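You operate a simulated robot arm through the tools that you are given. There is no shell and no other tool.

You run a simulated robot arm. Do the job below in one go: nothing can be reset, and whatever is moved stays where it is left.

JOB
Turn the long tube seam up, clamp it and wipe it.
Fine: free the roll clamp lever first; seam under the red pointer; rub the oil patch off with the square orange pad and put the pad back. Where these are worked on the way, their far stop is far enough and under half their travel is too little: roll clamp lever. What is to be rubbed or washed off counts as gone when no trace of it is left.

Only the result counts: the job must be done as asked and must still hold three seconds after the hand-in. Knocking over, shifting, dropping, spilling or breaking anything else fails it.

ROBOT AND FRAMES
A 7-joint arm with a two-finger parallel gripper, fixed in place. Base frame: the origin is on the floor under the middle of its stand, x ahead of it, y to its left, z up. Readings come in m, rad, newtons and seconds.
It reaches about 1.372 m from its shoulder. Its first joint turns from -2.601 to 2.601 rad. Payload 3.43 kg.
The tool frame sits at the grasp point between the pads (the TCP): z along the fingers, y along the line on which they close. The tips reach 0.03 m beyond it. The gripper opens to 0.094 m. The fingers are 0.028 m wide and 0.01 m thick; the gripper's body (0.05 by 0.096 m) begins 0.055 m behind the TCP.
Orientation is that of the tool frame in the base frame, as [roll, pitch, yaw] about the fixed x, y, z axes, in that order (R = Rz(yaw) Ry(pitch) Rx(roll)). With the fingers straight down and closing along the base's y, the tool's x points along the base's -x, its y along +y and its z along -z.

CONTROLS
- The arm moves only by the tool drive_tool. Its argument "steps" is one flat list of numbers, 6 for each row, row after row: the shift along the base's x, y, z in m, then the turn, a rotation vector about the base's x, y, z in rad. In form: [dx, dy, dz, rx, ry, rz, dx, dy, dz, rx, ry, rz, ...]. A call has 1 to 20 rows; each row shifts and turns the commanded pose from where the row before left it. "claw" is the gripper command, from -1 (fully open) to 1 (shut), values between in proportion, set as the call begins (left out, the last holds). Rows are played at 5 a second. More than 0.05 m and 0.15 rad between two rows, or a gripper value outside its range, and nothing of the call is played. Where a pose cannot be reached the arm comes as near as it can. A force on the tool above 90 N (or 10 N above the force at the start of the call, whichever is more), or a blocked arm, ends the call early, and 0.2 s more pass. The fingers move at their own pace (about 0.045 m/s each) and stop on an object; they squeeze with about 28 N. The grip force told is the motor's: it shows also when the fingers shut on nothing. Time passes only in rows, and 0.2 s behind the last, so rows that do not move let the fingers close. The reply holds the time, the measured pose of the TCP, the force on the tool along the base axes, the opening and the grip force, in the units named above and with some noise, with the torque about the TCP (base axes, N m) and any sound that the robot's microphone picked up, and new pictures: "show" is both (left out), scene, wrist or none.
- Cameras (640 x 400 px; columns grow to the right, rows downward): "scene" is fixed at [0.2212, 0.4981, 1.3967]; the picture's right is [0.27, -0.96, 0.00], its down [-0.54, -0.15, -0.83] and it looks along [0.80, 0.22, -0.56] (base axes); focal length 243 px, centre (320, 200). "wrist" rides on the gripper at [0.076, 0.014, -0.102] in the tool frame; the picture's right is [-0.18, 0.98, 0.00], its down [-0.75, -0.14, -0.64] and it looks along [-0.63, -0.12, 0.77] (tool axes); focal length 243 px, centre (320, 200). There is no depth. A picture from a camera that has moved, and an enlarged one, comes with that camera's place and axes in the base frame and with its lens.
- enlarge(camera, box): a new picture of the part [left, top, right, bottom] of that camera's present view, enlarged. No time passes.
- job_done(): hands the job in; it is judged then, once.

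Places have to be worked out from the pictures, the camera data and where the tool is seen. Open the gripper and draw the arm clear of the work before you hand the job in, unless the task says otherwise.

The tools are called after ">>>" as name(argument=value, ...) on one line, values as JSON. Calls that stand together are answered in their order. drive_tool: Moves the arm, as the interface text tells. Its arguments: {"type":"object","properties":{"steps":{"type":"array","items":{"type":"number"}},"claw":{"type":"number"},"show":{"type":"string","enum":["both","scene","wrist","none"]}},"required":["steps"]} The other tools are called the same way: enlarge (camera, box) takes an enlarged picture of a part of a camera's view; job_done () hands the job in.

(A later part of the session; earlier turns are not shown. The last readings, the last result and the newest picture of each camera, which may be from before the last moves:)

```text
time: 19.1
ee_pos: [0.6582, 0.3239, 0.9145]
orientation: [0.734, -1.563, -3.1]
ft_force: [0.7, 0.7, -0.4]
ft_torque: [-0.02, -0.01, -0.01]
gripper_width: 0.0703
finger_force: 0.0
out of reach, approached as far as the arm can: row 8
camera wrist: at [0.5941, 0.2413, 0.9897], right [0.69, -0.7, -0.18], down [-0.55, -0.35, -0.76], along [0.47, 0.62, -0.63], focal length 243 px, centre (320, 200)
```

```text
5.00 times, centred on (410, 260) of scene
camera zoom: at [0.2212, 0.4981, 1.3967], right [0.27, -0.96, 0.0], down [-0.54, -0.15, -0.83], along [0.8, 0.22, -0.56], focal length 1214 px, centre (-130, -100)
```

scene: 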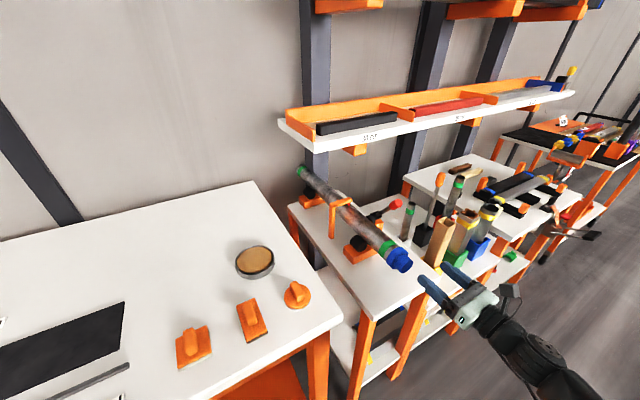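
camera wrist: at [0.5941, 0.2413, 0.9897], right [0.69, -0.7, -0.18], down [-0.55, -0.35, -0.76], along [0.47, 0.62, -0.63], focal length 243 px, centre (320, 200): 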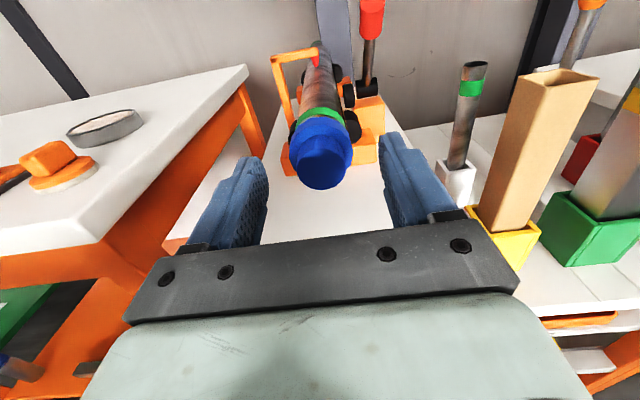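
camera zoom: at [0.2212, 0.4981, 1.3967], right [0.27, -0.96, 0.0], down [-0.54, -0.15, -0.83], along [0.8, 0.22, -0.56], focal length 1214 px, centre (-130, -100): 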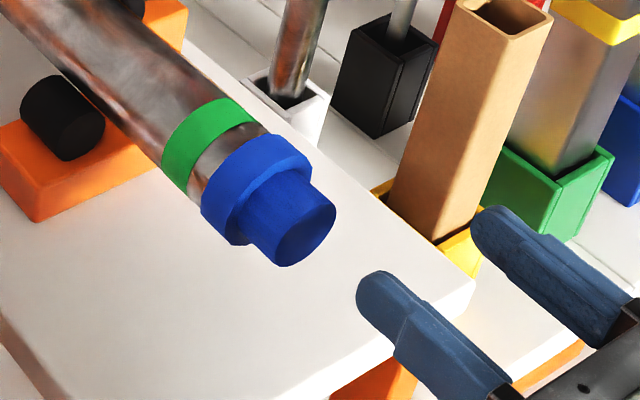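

I put the stub face centre at s≈0.779, t≈-0.230, z≈0.876, and the bench top at z≈0.787. I lower to that axis height and centre sideways first.

>>> drive_tool(steps=[0.002, 0.005, -0.0128, 0, 0, 0, 0.002, 0.005, -0.0128, 0, 0, 0, 0.002, 0.005, -0.0128, 0, 0, 0])

```text
time: 19.9
ee_pos: [0.6651, 0.3392, 0.8758]
orientation: [0.707, -1.564, -3.069]
ft_force: [0.4, 0.8, -0.2]
ft_torque: [0.01, 0.02, 0.0]
gripper_width: 0.0705
finger_force: 0.0
camera wrist: at [0.6015, 0.2567, 0.9502], right [0.69, -0.7, -0.18], down [-0.55, -0.35, -0.76], along [0.47, 0.62, -0.63], focal length 243 px, centre (320, 200)
```

scene: 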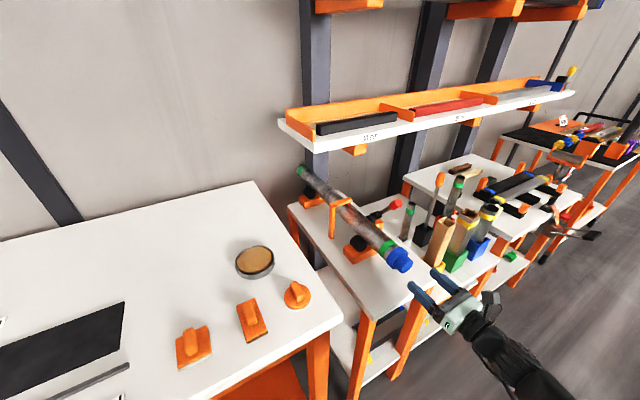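
wrist: 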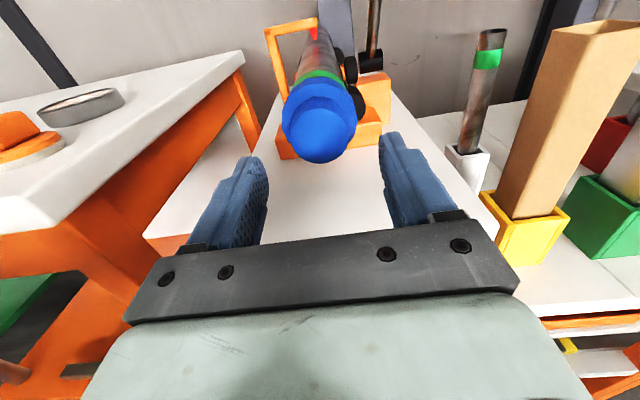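

The stub face projects to (0.714, 0.387, 0.876), right ahead of the TCP. I advance over it.

>>> drive_tool(steps=[0.0134, 0.0134, 0, 0, 0, 0, 0.0134, 0.0134, 0, 0, 0, 0, 0.0134, 0.0134, 0, 0, 0, 0])

>>> enlarge(camera="scene", box=[370, 220, 450, 300])

>>> enlarge(camera="wrist", box=[220, 30, 420, 220])

```text
time: 20.8
ee_pos: [0.7032, 0.3804, 0.8755]
orientation: [0.808, -1.562, 3.112]
ft_force: [-0.5, 0.1, -0.5]
ft_torque: [0.0, 0.02, 0.02]
gripper_width: 0.0706
finger_force: 0.0
camera wrist: at [0.639, 0.2981, 0.95], right [0.69, -0.7, -0.18], down [-0.55, -0.35, -0.76], along [0.47, 0.62, -0.63], focal length 243 px, centre (320, 200)
```

scene: 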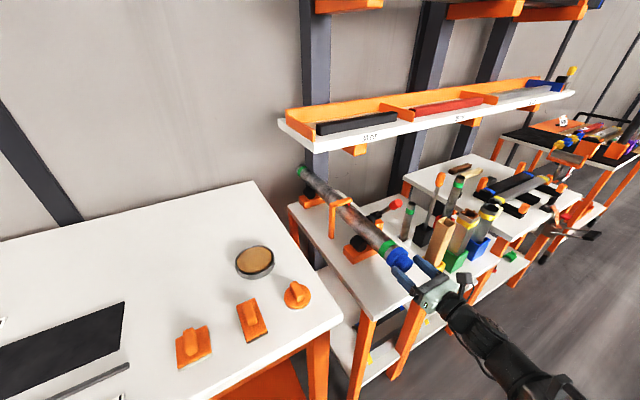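
wrist: 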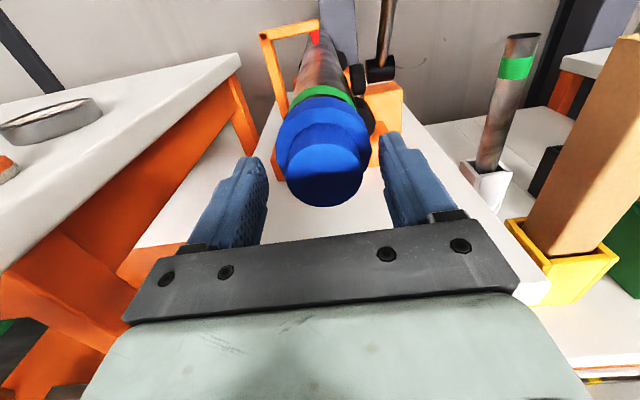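

```text
5.00 times, centred on (410, 260) of scene
camera zoom: at [0.2212, 0.4981, 1.3967], right [0.27, -0.96, 0.0], down [-0.54, -0.15, -0.83], along [0.8, 0.22, -0.56], focal length 1214 px, centre (-130, -100)
```

zoom: 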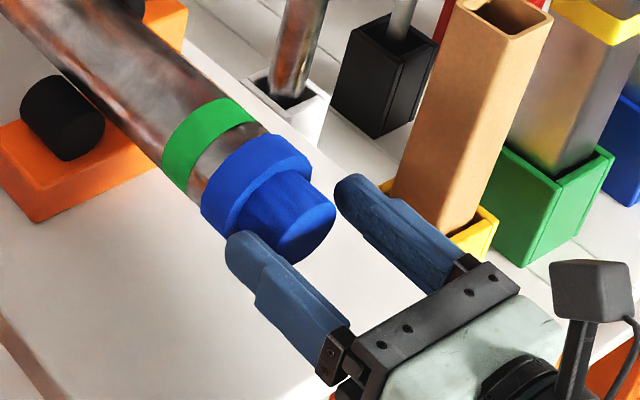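

```text
2.11 times, centred on (320, 125) of wrist
camera zoom: at [0.639, 0.2981, 0.95], right [0.69, -0.7, -0.18], down [-0.55, -0.35, -0.76], along [0.47, 0.62, -0.63], focal length 511 px, centre (320, 358)
```

zoom: 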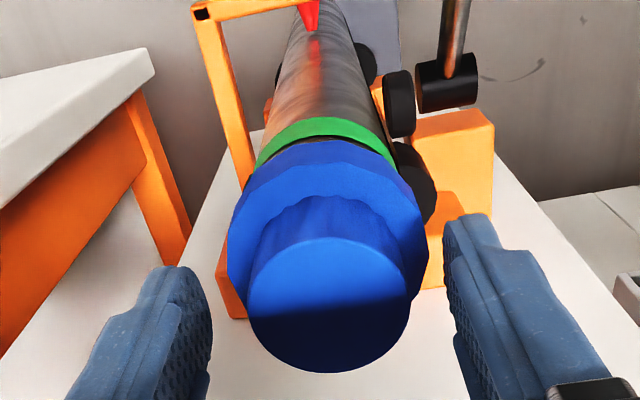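

The fingers straddle the stub evenly. I go 6 mm further and close.

>>> drive_tool(steps=[0.0045, 0.004, 0, 0, 0, 0, 0, 0, 0, 0, 0, 0], show="none")

>>> drive_tool(steps=[0, 0, 0, 0, 0, 0, 0, 0, 0, 0, 0, 0, 0, 0, 0, 0, 0, 0, 0, 0, 0, 0, 0, 0], claw=1)

>>> enlarge(camera="wrist", box=[220, 30, 420, 220])

```text
time: 21.4
ee_pos: [0.7082, 0.3838, 0.8749]
orientation: [0.77, -1.563, -3.132]
ft_force: [0.4, 0.6, -0.3]
ft_torque: [0.01, 0.01, -0.02]
gripper_width: 0.0705
finger_force: 0.0
```

```text
time: 22.4
ee_pos: [0.7082, 0.3838, 0.8754]
orientation: [0.727, -1.568, -3.092]
ft_force: [11.6, -11.2, 3.3]
ft_torque: [-0.27, 0.15, 0.17]
gripper_width: 0.0453
finger_force: 45.2
camera wrist: at [0.6441, 0.3012, 0.9492], right [0.69, -0.7, -0.18], down [-0.55, -0.35, -0.76], along [0.47, 0.62, -0.63], focal length 243 px, centre (320, 200)
```

scene: 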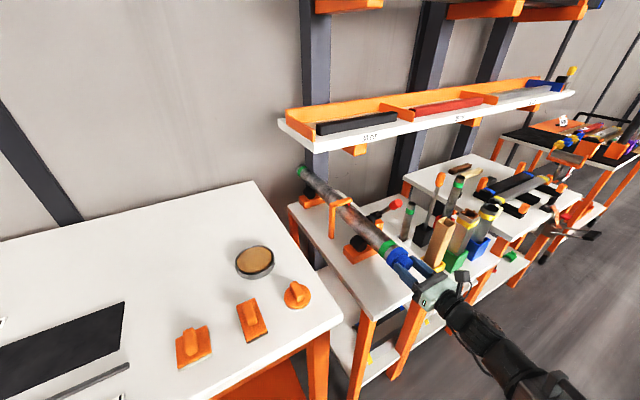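
wrist: 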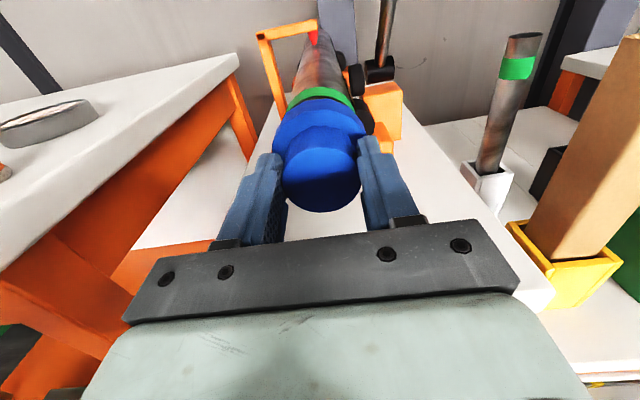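

```text
2.11 times, centred on (320, 125) of wrist
camera zoom: at [0.6441, 0.3012, 0.9492], right [0.69, -0.7, -0.18], down [-0.55, -0.35, -0.76], along [0.47, 0.62, -0.63], focal length 511 px, centre (320, 358)
```

zoom: 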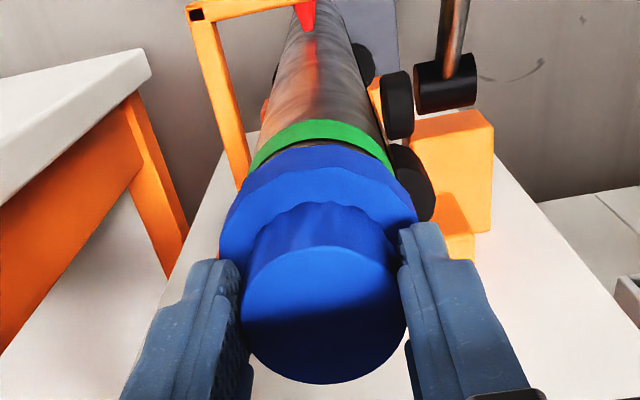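

The stub is gripped (0.045 m). I relax the 16 N sideways push by 2.5 mm and turn a first 0.2 rad, bringing the right side upward, to see that the tube follows.

>>> drive_tool(steps=[0.0018, -0.0018, 0, 0, 0, 0, 0, 0, 0, -0.0707, -0.0707, 0, 0, 0, 0, -0.0707, -0.0707, 0])

>>> enlarge(camera="scene", box=[330, 180, 450, 300])

>>> enlarge(camera="wrist", box=[240, 20, 420, 180])

```text
time: 23.1
ee_pos: [0.7067, 0.3846, 0.8751]
orientation: [1.544, -1.365, 2.382]
ft_force: [-26.6, -0.5, -15.5]
ft_torque: [-0.67, 0.86, 0.47]
gripper_width: 0.0454
finger_force: 44.8
camera wrist: at [0.633, 0.3124, 0.9501], right [0.71, -0.71, 0.02], down [-0.44, -0.46, -0.77], along [0.56, 0.53, -0.64], focal length 243 px, centre (320, 200)
```

scene: 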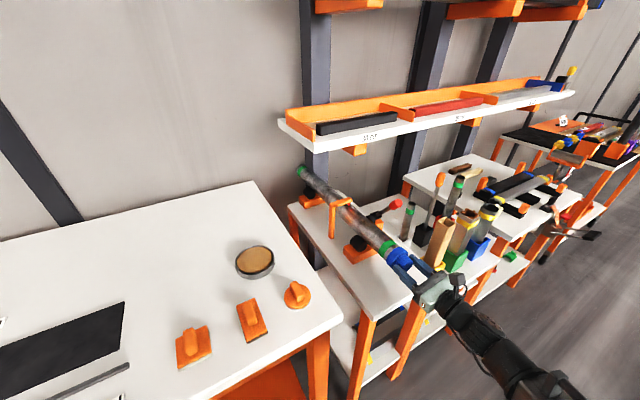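
wrist: 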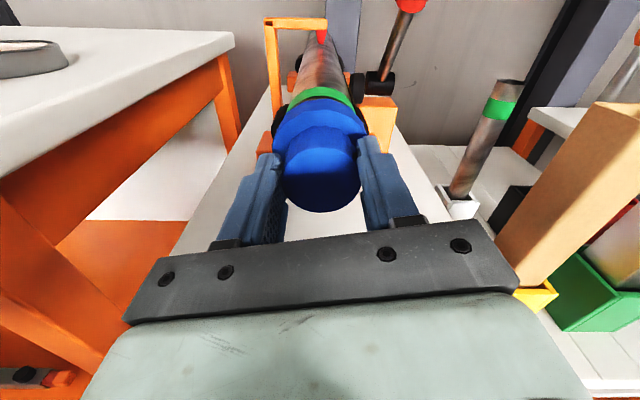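

```text
3.33 times, centred on (390, 240) of scene
camera zoom: at [0.2212, 0.4981, 1.3967], right [0.27, -0.96, 0.0], down [-0.54, -0.15, -0.83], along [0.8, 0.22, -0.56], focal length 810 px, centre (87, 67)
```

zoom: 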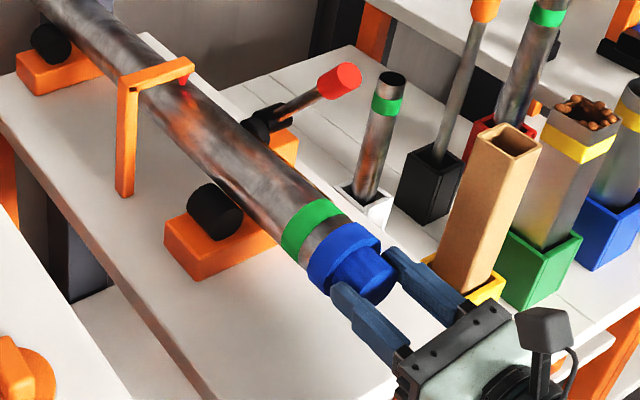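

```text
2.50 times, centred on (330, 100) of wrist
camera zoom: at [0.633, 0.3124, 0.9501], right [0.71, -0.71, 0.02], down [-0.44, -0.46, -0.77], along [0.56, 0.53, -0.64], focal length 606 px, centre (295, 450)
```

zoom: 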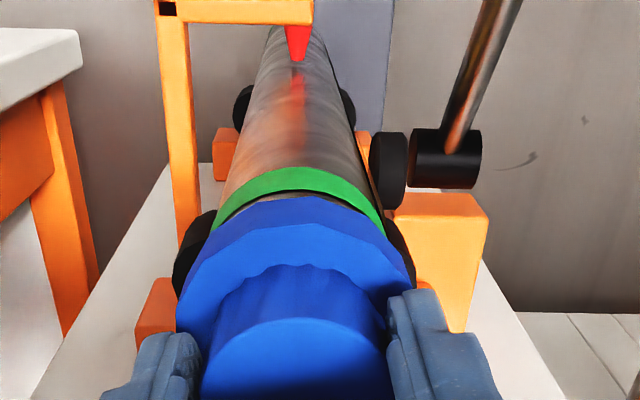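

The tool turned 0.2 rad; forces show I am about 1 mm off axis. I correct that and turn a further 0.5 rad.

>>> drive_tool(steps=[-0.0018, 0, -0.001, 0, 0, 0, 0, 0, 0, -0.0884, -0.0884, 0, 0, 0, 0, -0.0884, -0.0884, 0, 0, 0, 0, -0.0884, -0.0884, 0, 0, 0, 0, -0.0884, -0.0884, 0])

>>> enlarge(camera="scene", box=[330, 180, 450, 300])

>>> enlarge(camera="wrist", box=[240, 20, 420, 180])

```text
time: 24.4
ee_pos: [0.7061, 0.386, 0.8742]
orientation: [1.563, -0.863, 2.367]
ft_force: [-46.5, 31.6, -37.6]
ft_torque: [-1.08, 1.63, 0.67]
gripper_width: 0.0453
finger_force: 45.1
camera wrist: at [0.6057, 0.3397, 0.9386], right [0.61, -0.61, 0.5], down [-0.18, -0.72, -0.67], along [0.77, 0.32, -0.55], focal length 243 px, centre (320, 200)
```

scene: 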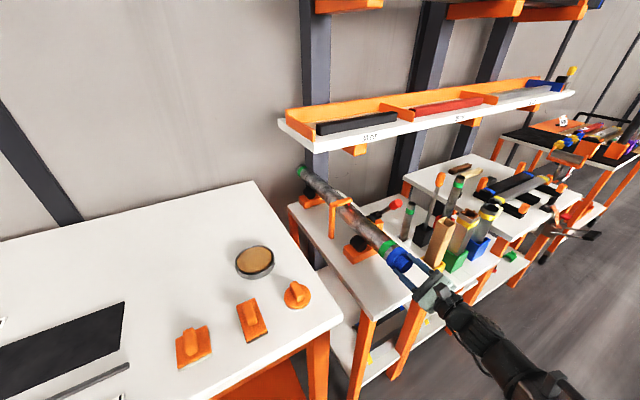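
wrist: 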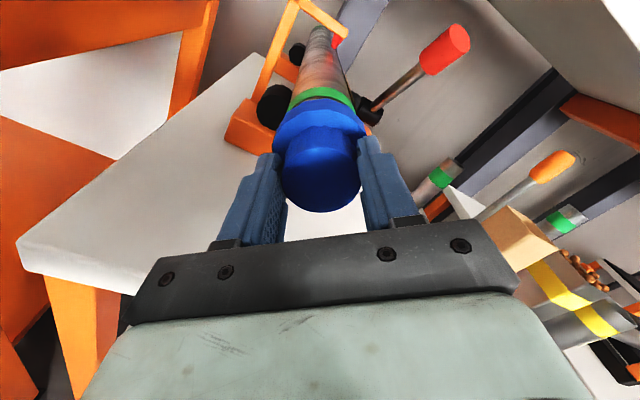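

```text
3.33 times, centred on (390, 240) of scene
camera zoom: at [0.2212, 0.4981, 1.3967], right [0.27, -0.96, 0.0], down [-0.54, -0.15, -0.83], along [0.8, 0.22, -0.56], focal length 810 px, centre (87, 67)
```

zoom: 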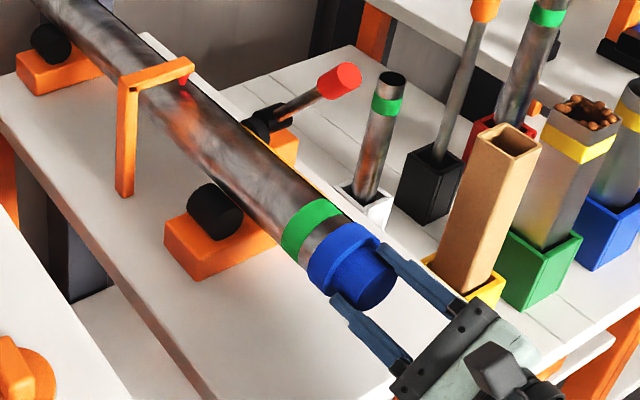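

```text
2.50 times, centred on (330, 100) of wrist
camera zoom: at [0.6057, 0.3397, 0.9386], right [0.61, -0.61, 0.5], down [-0.18, -0.72, -0.67], along [0.77, 0.32, -0.55], focal length 606 px, centre (295, 450)
```

zoom: 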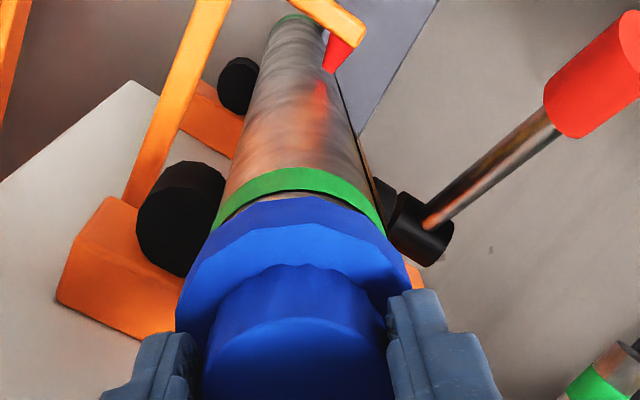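

The tube follows (seam and yellow stripe start to show at the right edge), and the side forces say the tube axis is about 6 mm below my TCP, z≈0.87. I correct the commanded centre accordingly and turn another 0.5 rad with compensation.

>>> drive_tool(steps=[-0.0031, 0.0021, -0.0025, 0, 0, 0, -0.0002, 0.0002, -0.0006, -0.0884, -0.0884, 0, -0.0002, 0.0002, -0.0006, -0.0884, -0.0884, 0, -0.0002, 0.0002, -0.0006, -0.0884, -0.0884, 0, -0.0002, 0.0002, -0.0006, -0.0884, -0.0884, 0])

>>> enlarge(camera="scene", box=[330, 180, 450, 300])

>>> enlarge(camera="wrist", box=[240, 20, 420, 180])

```text
time: 25.6
ee_pos: [0.7057, 0.3855, 0.8719]
orientation: [1.558, -0.367, 2.365]
ft_force: [9.8, 24.8, 20.1]
ft_torque: [-0.41, 0.29, 0.72]
gripper_width: 0.0452
finger_force: 45.1
camera wrist: at [0.5853, 0.3594, 0.9093], right [0.36, -0.38, 0.85], down [0.01, -0.91, -0.41], along [0.93, 0.16, -0.33], focal length 243 px, centre (320, 200)
```

scene: 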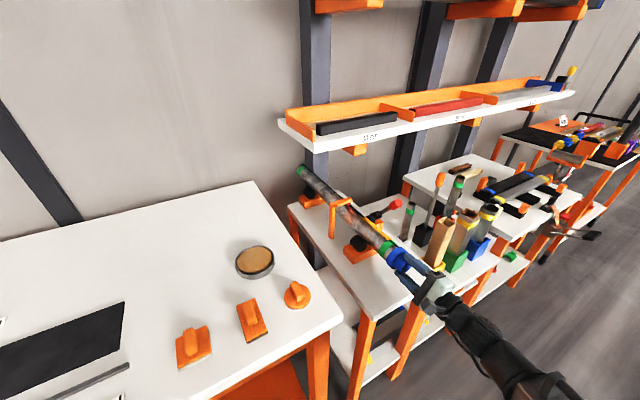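
wrist: 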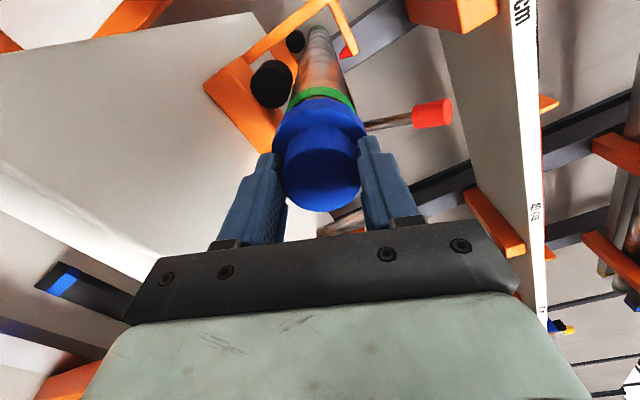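

```text
3.33 times, centred on (390, 240) of scene
camera zoom: at [0.2212, 0.4981, 1.3967], right [0.27, -0.96, 0.0], down [-0.54, -0.15, -0.83], along [0.8, 0.22, -0.56], focal length 810 px, centre (87, 67)
```

zoom: 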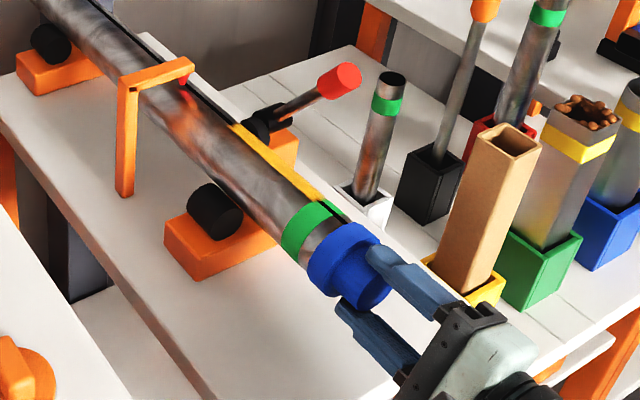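

```text
2.50 times, centred on (330, 100) of wrist
camera zoom: at [0.5853, 0.3594, 0.9093], right [0.36, -0.38, 0.85], down [0.01, -0.91, -0.41], along [0.93, 0.16, -0.33], focal length 606 px, centre (295, 450)
```

zoom: 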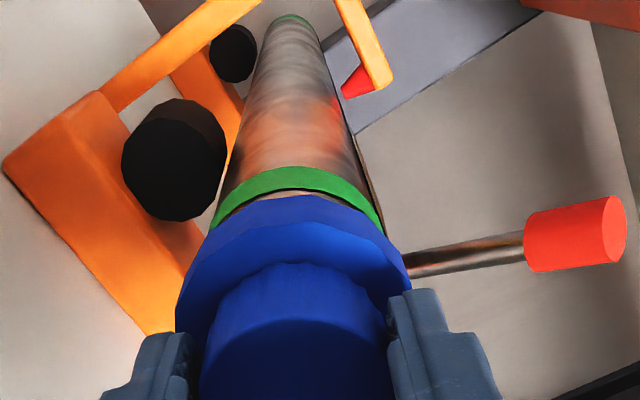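

The black seam now shows well along the top-right of the tube, with the yellow patch on its near half. I correct the small offsets and turn another 0.3 rad.

>>> drive_tool(steps=[0.0006, 0.0016, 0.0014, 0, 0, 0, -0.0001, 0.0001, -0.0004, -0.0707, -0.0707, 0, -0.0001, 0.0001, -0.0004, -0.0707, -0.0707, 0, -0.0001, 0.0001, -0.0004, -0.0707, -0.0707, 0])

>>> enlarge(camera="scene", box=[300, 180, 380, 240])

>>> enlarge(camera="scene", box=[350, 210, 430, 290])

```text
time: 26.6
ee_pos: [0.7059, 0.3853, 0.8709]
orientation: [1.565, -0.067, 2.359]
ft_force: [7.2, -8.5, 18.5]
ft_torque: [0.03, -0.08, -0.21]
gripper_width: 0.0453
finger_force: 44.6
camera wrist: at [0.5788, 0.3662, 0.8873], right [0.17, -0.18, 0.97], down [0.07, -0.98, -0.2], along [0.98, 0.1, -0.15], focal length 243 px, centre (320, 200)
```

scene: 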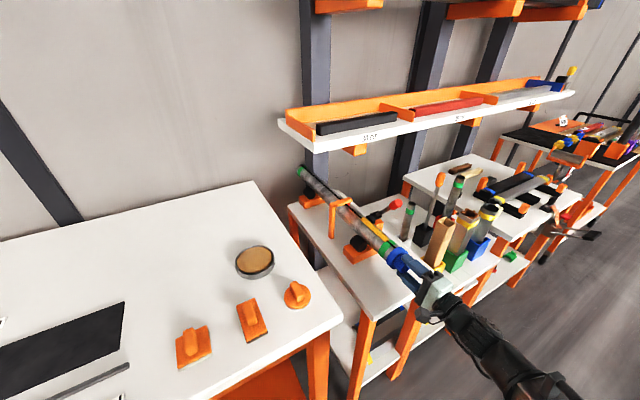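
wrist: 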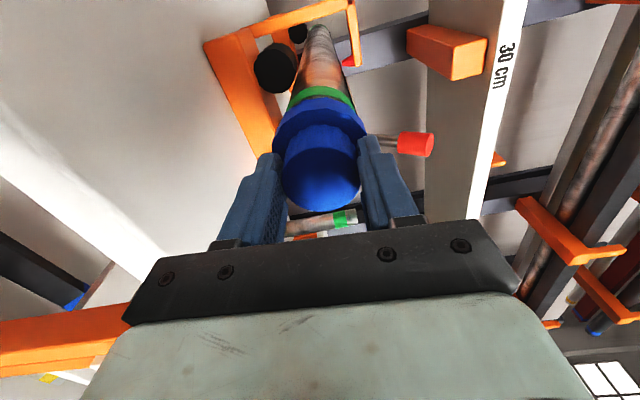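

```text
6.67 times, centred on (340, 210) of scene
camera zoom: at [0.2212, 0.4981, 1.3967], right [0.27, -0.96, 0.0], down [-0.54, -0.15, -0.83], along [0.8, 0.22, -0.56], focal length 1619 px, centre (187, 133)
```

zoom: 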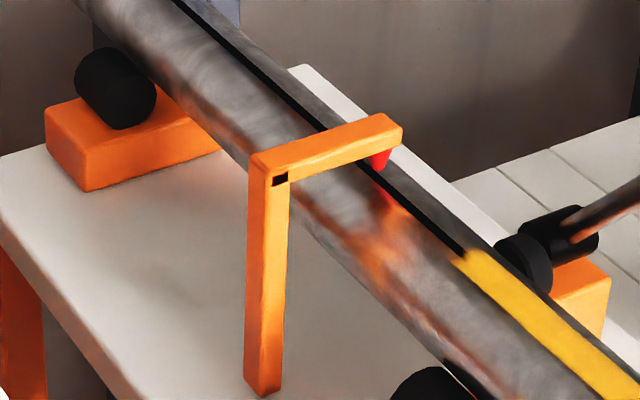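

```text
5.00 times, centred on (390, 250) of scene
camera zoom: at [0.2212, 0.4981, 1.3967], right [0.27, -0.96, 0.0], down [-0.54, -0.15, -0.83], along [0.8, 0.22, -0.56], focal length 1214 px, centre (-30, -50)
```

zoom: 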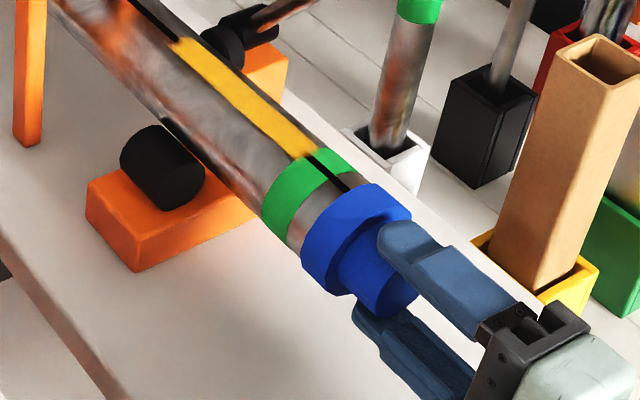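

The whole picture is now clear: a black seam line, with a yellow oil patch over it between the clamp and the near green band. I zoom in finely to judge how far from the top the seam still is.

>>> enlarge(camera="scene", box=[320, 185, 360, 210])

>>> enlarge(camera="scene", box=[370, 230, 410, 260])

>>> enlarge(camera="wrist", box=[270, 10, 370, 130])

```text
16.00 times, centred on (340, 198) of scene
camera zoom: at [0.2212, 0.4981, 1.3967], right [0.27, -0.96, 0.0], down [-0.54, -0.15, -0.83], along [0.8, 0.22, -0.56], focal length 3886 px, centre (0, 240)
```

zoom: 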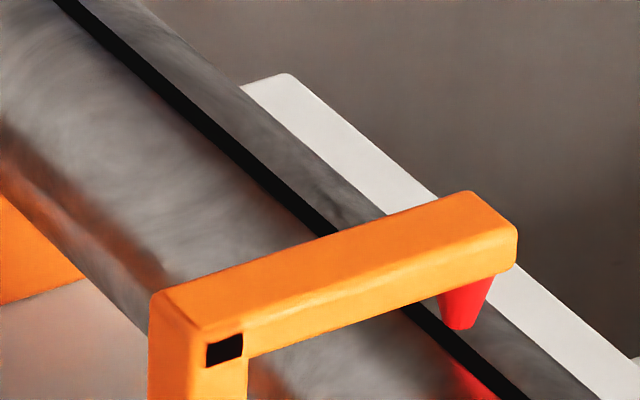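

```text
13.33 times, centred on (390, 245) of scene
camera zoom: at [0.2212, 0.4981, 1.3967], right [0.27, -0.96, 0.0], down [-0.54, -0.15, -0.83], along [0.8, 0.22, -0.56], focal length 3239 px, centre (-613, -400)
```

zoom: 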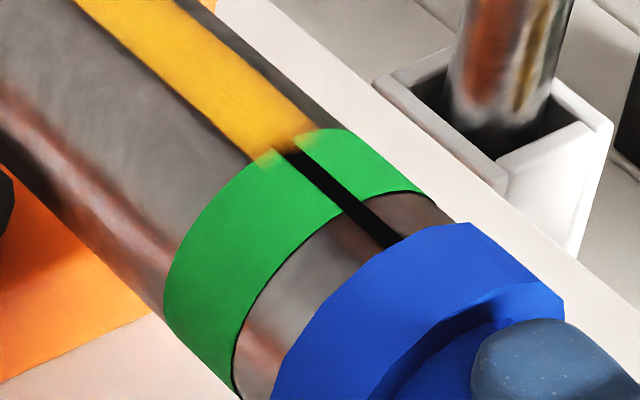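

```text
3.33 times, centred on (320, 70) of wrist
camera zoom: at [0.5788, 0.3662, 0.8873], right [0.17, -0.18, 0.97], down [0.07, -0.98, -0.2], along [0.98, 0.1, -0.15], focal length 809 px, centre (320, 633)
```

zoom: 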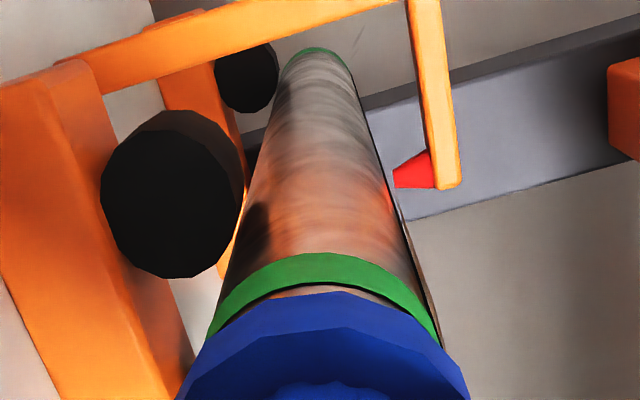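

The silhouette suggests the seam is within a few degrees of the top. I measure more carefully with clean cross-sections of the tube.

>>> enlarge(camera="scene", box=[372, 232, 404, 268])

>>> enlarge(camera="scene", box=[336, 192, 366, 222])

>>> enlarge(camera="scene", box=[292, 160, 322, 190])

```text
11.11 times, centred on (388, 250) of scene
camera zoom: at [0.2212, 0.4981, 1.3967], right [0.27, -0.96, 0.0], down [-0.54, -0.15, -0.83], along [0.8, 0.22, -0.56], focal length 2699 px, centre (-436, -356)
```

zoom: 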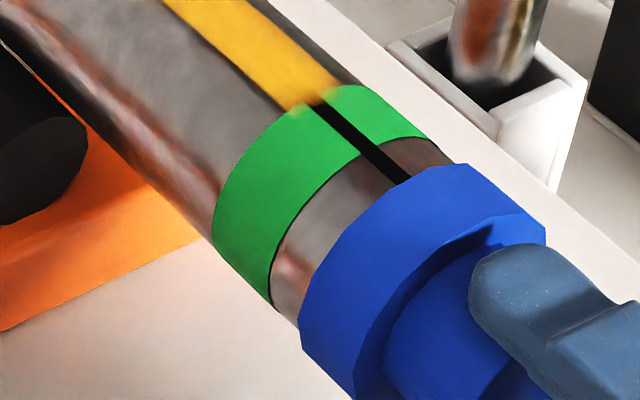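

```text
13.33 times, centred on (351, 207) of scene
camera zoom: at [0.2212, 0.4981, 1.3967], right [0.27, -0.96, 0.0], down [-0.54, -0.15, -0.83], along [0.8, 0.22, -0.56], focal length 3239 px, centre (-93, 107)
```

zoom: 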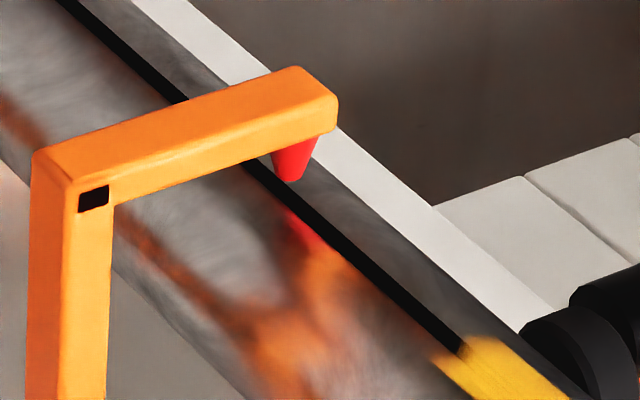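

```text
13.33 times, centred on (307, 175) of scene
camera zoom: at [0.2212, 0.4981, 1.3967], right [0.27, -0.96, 0.0], down [-0.54, -0.15, -0.83], along [0.8, 0.22, -0.56], focal length 3239 px, centre (493, 533)
```

zoom: 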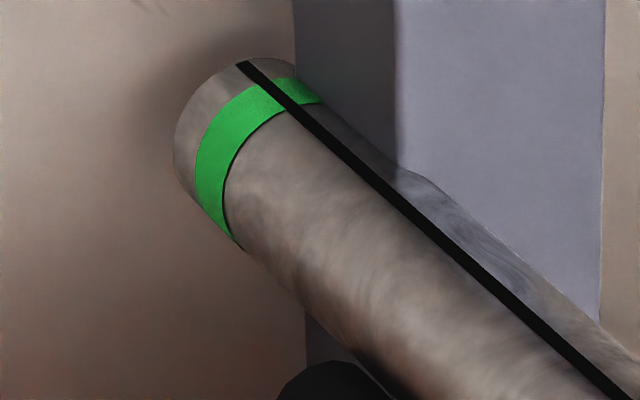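

The estimates from this oblique view scatter by ±7°, so I want to look from straight above. I open the claw and back out along the axis.

>>> drive_tool(steps=[0, 0, 0, 0, 0, 0, 0, 0, 0, 0, 0, 0, 0, 0, 0, 0, 0, 0], claw=-0.5, show="none")

>>> enlarge(camera="scene", box=[336, 192, 366, 222])

>>> drive_tool(steps=[-0.014, -0.014, 0, 0, 0, 0, -0.014, -0.014, 0, 0, 0, 0, -0.014, -0.014, 0, 0, 0, 0], show="scene")

>>> enlarge(camera="scene", box=[336, 192, 366, 222])

```text
time: 27.4
ee_pos: [0.7052, 0.3874, 0.8692]
orientation: [1.563, -0.066, 2.361]
ft_force: [-0.3, -0.5, -0.3]
ft_torque: [0.04, 0.03, -0.01]
gripper_width: 0.0704
finger_force: 0.0
```

```text
13.33 times, centred on (351, 207) of scene
camera zoom: at [0.2212, 0.4981, 1.3967], right [0.27, -0.96, 0.0], down [-0.54, -0.15, -0.83], along [0.8, 0.22, -0.56], focal length 3239 px, centre (-93, 107)
```

zoom: 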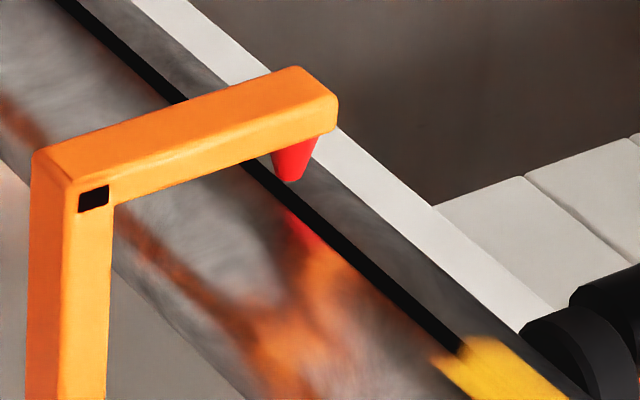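

```text
time: 28.1
ee_pos: [0.6616, 0.346, 0.8674]
orientation: [1.564, -0.066, 2.363]
ft_force: [-0.3, -0.2, 0.2]
ft_torque: [0.02, 0.0, -0.03]
gripper_width: 0.0703
finger_force: 0.1
```

scene: 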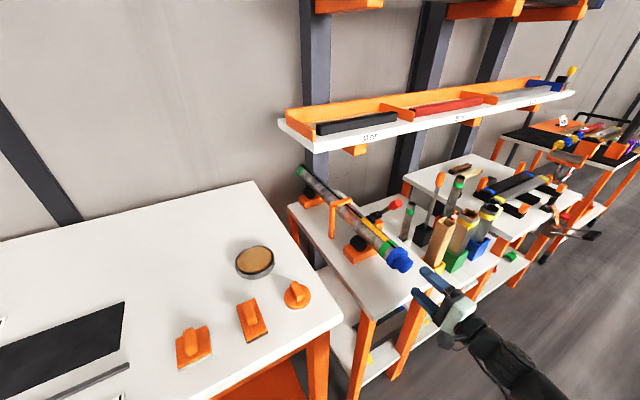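

```text
13.33 times, centred on (351, 207) of scene
camera zoom: at [0.2212, 0.4981, 1.3967], right [0.27, -0.96, 0.0], down [-0.54, -0.15, -0.83], along [0.8, 0.22, -0.56], focal length 3239 px, centre (-93, 107)
```

zoom: 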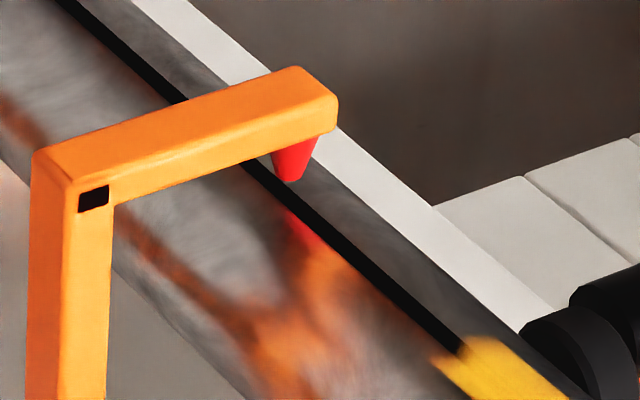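

Releasing did not shift the tube. I raise the hand, roll it back upright and tilt it to look straight down the tube's plane from above.

>>> drive_tool(steps=[-0.005, -0.005, 0.035, 0.1064, 0.1064, 0, -0.005, -0.005, 0.035, 0.1064, 0.1064, 0, -0.005, -0.005, 0.035, 0.1064, 0.1064, 0, -0.005, -0.005, 0.035, 0.1064, 0.1064, 0, 0.02, 0.0213, 0.009, 0.1064, 0.1064, 0, 0.02, 0.0213, 0.009, 0.1064, 0.1064, 0, 0.02, 0.0213, 0.009, 0.1064, 0.1064, 0, 0.02, 0.0213, 0.009, 0.1064, 0.1064, 0, 0.02, 0.0213, 0.009, 0.1064, 0.1064, 0, 0.02, 0.0213, 0.009, 0.1064, 0.1064, 0, 0, 0, 0, -0.0926, 0.0926, 0, 0, 0, 0, -0.0926, 0.0926, 0, 0, 0, 0, -0.0926, 0.0926, 0, 0, 0, 0, -0.0926, 0.0926, 0, 0, 0, 0, -0.0926, 0.0926, 0])

```text
time: 31.4
ee_pos: [0.7822, 0.4607, 1.0643]
orientation: [3.139, -0.918, 0.783]
ft_force: [-0.1, -0.1, -0.5]
ft_torque: [0.01, 0.0, -0.01]
gripper_width: 0.0705
finger_force: 0.0
out of reach, approached as far as the arm can: row 3, 4
camera wrist: at [0.7662, 0.4268, 1.1858], right [0.61, -0.78, -0.14], down [-0.79, -0.58, -0.21], along [0.08, 0.24, -0.97], focal length 243 px, centre (320, 200)
```

scene: 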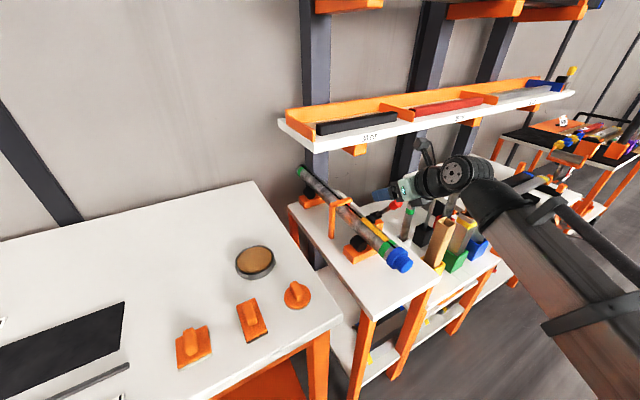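
wrist: 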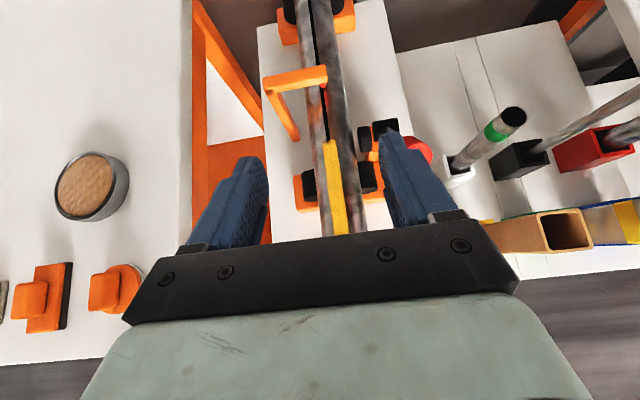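

Now I look from above almost in the tube's plane. I enlarge the pointer and seam.

>>> enlarge(camera="wrist", box=[280, 40, 370, 130])

>>> enlarge(camera="wrist", box=[300, 70, 345, 110])

>>> enlarge(camera="wrist", box=[280, 120, 390, 240])

>>> enlarge(camera="wrist", box=[280, 0, 370, 60])

```text
4.44 times, centred on (325, 85) of wrist
camera zoom: at [0.7662, 0.4268, 1.1858], right [0.61, -0.78, -0.14], down [-0.79, -0.58, -0.21], along [0.08, 0.24, -0.97], focal length 1078 px, centre (298, 711)
```

zoom: 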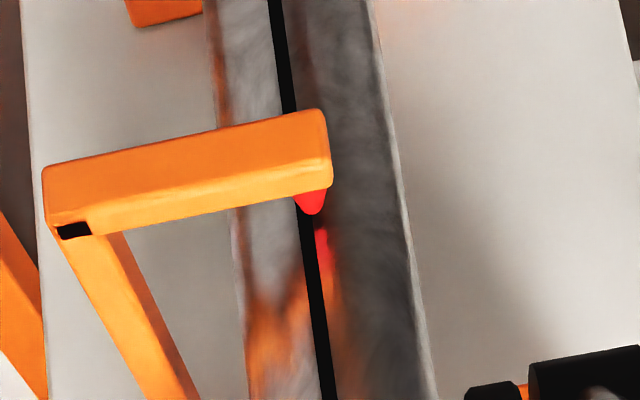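

```text
10.00 times, centred on (322, 90) of wrist
camera zoom: at [0.7662, 0.4268, 1.1858], right [0.61, -0.78, -0.14], down [-0.79, -0.58, -0.21], along [0.08, 0.24, -0.97], focal length 2426 px, centre (295, 1300)
```

zoom: 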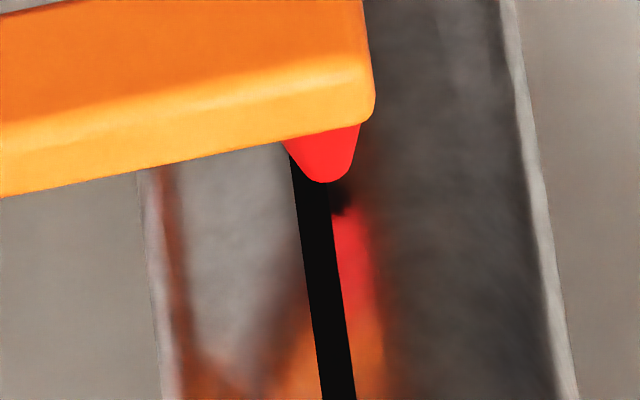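

```text
3.33 times, centred on (335, 180) of wrist
camera zoom: at [0.7662, 0.4268, 1.1858], right [0.61, -0.78, -0.14], down [-0.79, -0.58, -0.21], along [0.08, 0.24, -0.97], focal length 809 px, centre (270, 267)
```

zoom: 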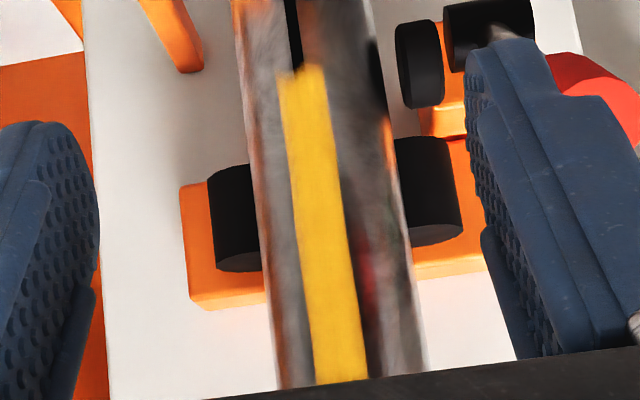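

```text
6.67 times, centred on (325, 30) of wrist
camera zoom: at [0.7662, 0.4268, 1.1858], right [0.61, -0.78, -0.14], down [-0.79, -0.58, -0.21], along [0.08, 0.24, -0.97], focal length 1618 px, centre (287, 1333)
```

zoom: 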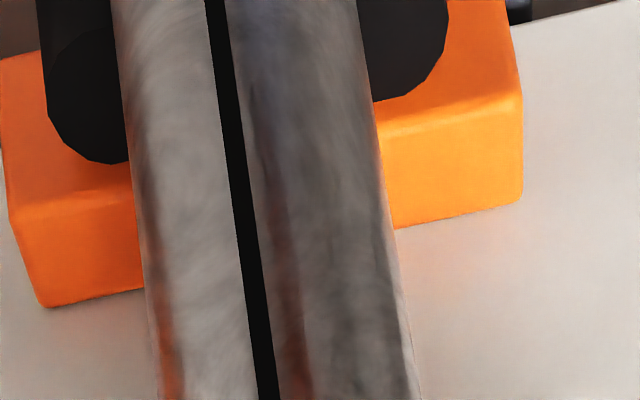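

From above, the seam sits about 5° past the top on the left side (tip of the pointer about 2 mm right of the seam's middle). I regrip the stub, now knowing the axis (t≈-0.2294, z≈0.871), and turn it back by that little.

>>> drive_tool(steps=[-0.0246, -0.0246, -0.01, 0.0924, -0.0924, 0, -0.0246, -0.0246, -0.01, 0.0924, -0.0924, 0, -0.0246, -0.0246, -0.01, 0.0924, -0.0924, 0, -0.0246, -0.0246, -0.01, 0.0924, -0.0924, 0, -0.0246, -0.0246, -0.01, 0.0924, -0.0924, 0, 0, 0, -0.0357, 0, 0, 0, 0, 0, -0.0357, 0, 0, 0, 0, 0, -0.0357, 0, 0, 0, 0, 0, -0.0357, 0, 0, 0])

```text
time: 33.4
ee_pos: [0.6585, 0.3401, 0.872]
orientation: [-0.418, -1.566, -1.946]
ft_force: [-0.9, 0.1, 0.4]
ft_torque: [-0.02, 0.02, -0.01]
gripper_width: 0.0702
finger_force: 0.0
camera wrist: at [0.5958, 0.257, 0.9453], right [0.69, -0.7, -0.19], down [-0.56, -0.35, -0.76], along [0.46, 0.62, -0.63], focal length 243 px, centre (320, 200)
```

scene: 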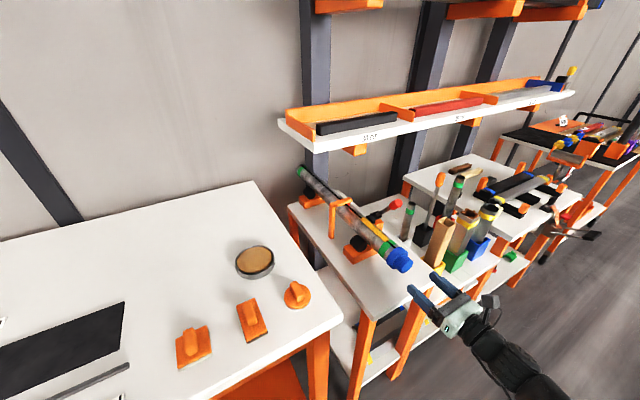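
wrist: 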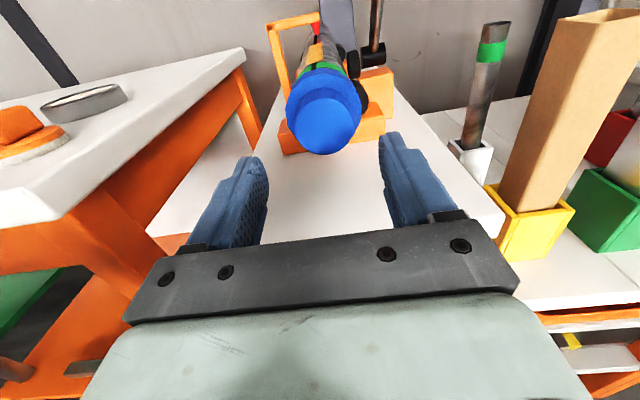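

I'm on the axis height; a shift of 4 mm right is needed. I advance onto the stub and then close.

>>> drive_tool(steps=[0.0121, 0.0106, 0, 0, 0, 0, 0.0121, 0.0106, 0, 0, 0, 0, 0.0121, 0.0106, 0, 0, 0, 0, 0.0121, 0.0106, -0.001, 0, 0, 0, 0, 0, 0, 0, 0, 0], show="wrist")

```text
time: 34.5
ee_pos: [0.7087, 0.3819, 0.8706]
orientation: [-0.764, -1.567, -1.6]
ft_force: [0.1, -1.4, -0.9]
ft_torque: [0.02, -0.01, 0.02]
gripper_width: 0.0707
finger_force: 0.1
camera wrist: at [0.6444, 0.2984, 0.9464], right [0.69, -0.7, -0.19], down [-0.56, -0.35, -0.75], along [0.46, 0.62, -0.63], focal length 243 px, centre (320, 200)
```

wrist: 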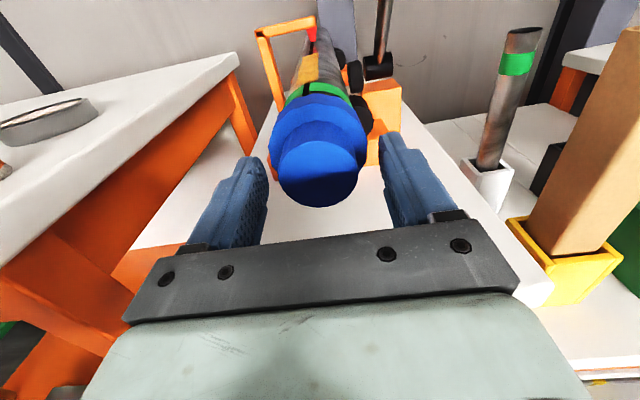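

Nearly centred. I close on the stub and then turn it +0.09 rad about its axis.

>>> drive_tool(steps=[-0.001, 0.001, 0, 0, 0, 0, 0, 0, 0, 0, 0, 0, 0, 0, 0, 0, 0, 0, 0, 0, 0, 0, 0, 0], claw=1, show="none")

>>> enlarge(camera="wrist", box=[260, 20, 380, 120])

>>> drive_tool(steps=[0, 0, 0, 0.0318, 0.0318, 0, 0, 0, 0, 0.0318, 0.0318, 0], show="none")

>>> enlarge(camera="wrist", box=[260, 20, 380, 120])

>>> enlarge(camera="scene", box=[336, 192, 366, 222])

```text
time: 35.5
ee_pos: [0.7064, 0.382, 0.8702]
orientation: [-0.748, -1.567, -1.614]
ft_force: [2.3, -1.8, 0.7]
ft_torque: [-0.13, 0.14, 0.21]
gripper_width: 0.0453
finger_force: 45.5
```

```text
4.00 times, centred on (320, 70) of wrist
camera zoom: at [0.6434, 0.2994, 0.9454], right [0.69, -0.7, -0.19], down [-0.56, -0.35, -0.75], along [0.46, 0.62, -0.63], focal length 970 px, centre (320, 720)
```

zoom: 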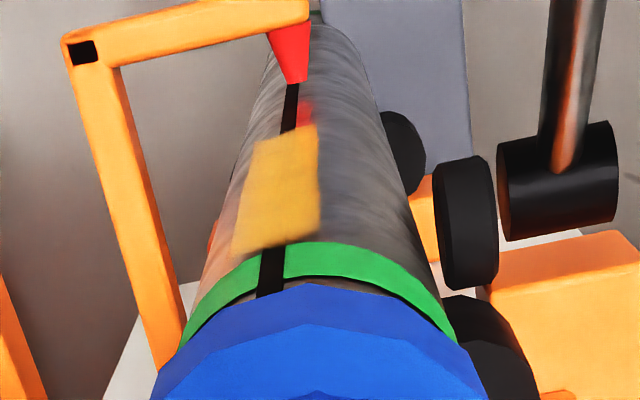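

```text
time: 36.1
ee_pos: [0.7077, 0.3816, 0.8704]
orientation: [-1.539, -1.478, -0.825]
ft_force: [4.3, 1.0, 9.3]
ft_torque: [0.2, -0.23, -0.15]
gripper_width: 0.0455
finger_force: 45.0
```

```text
4.00 times, centred on (320, 70) of wrist
camera zoom: at [0.6483, 0.2944, 0.9437], right [0.68, -0.68, -0.27], down [-0.6, -0.3, -0.74], along [0.42, 0.67, -0.61], focal length 970 px, centre (320, 720)
```

zoom: 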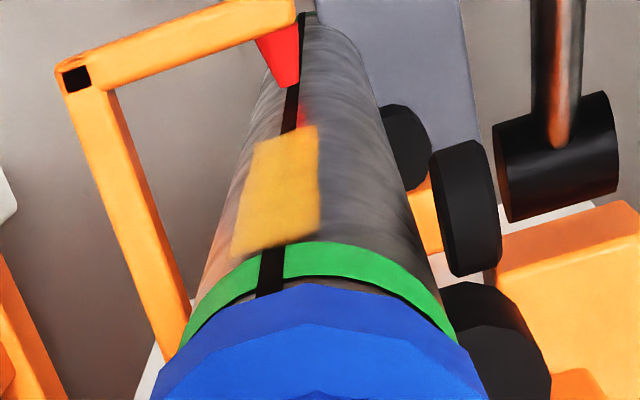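

```text
13.33 times, centred on (351, 207) of scene
camera zoom: at [0.2212, 0.4981, 1.3967], right [0.27, -0.96, 0.0], down [-0.54, -0.15, -0.83], along [0.8, 0.22, -0.56], focal length 3239 px, centre (-93, 107)
```

zoom: 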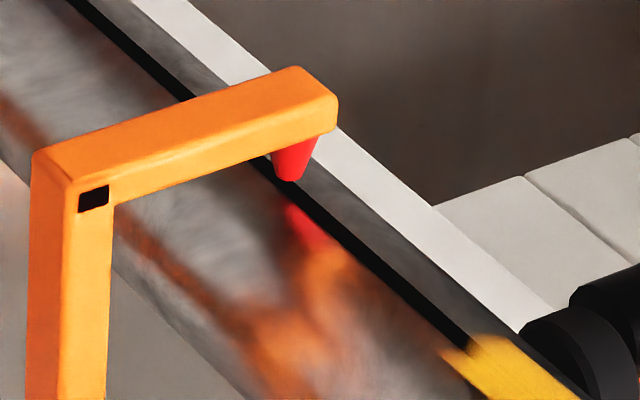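

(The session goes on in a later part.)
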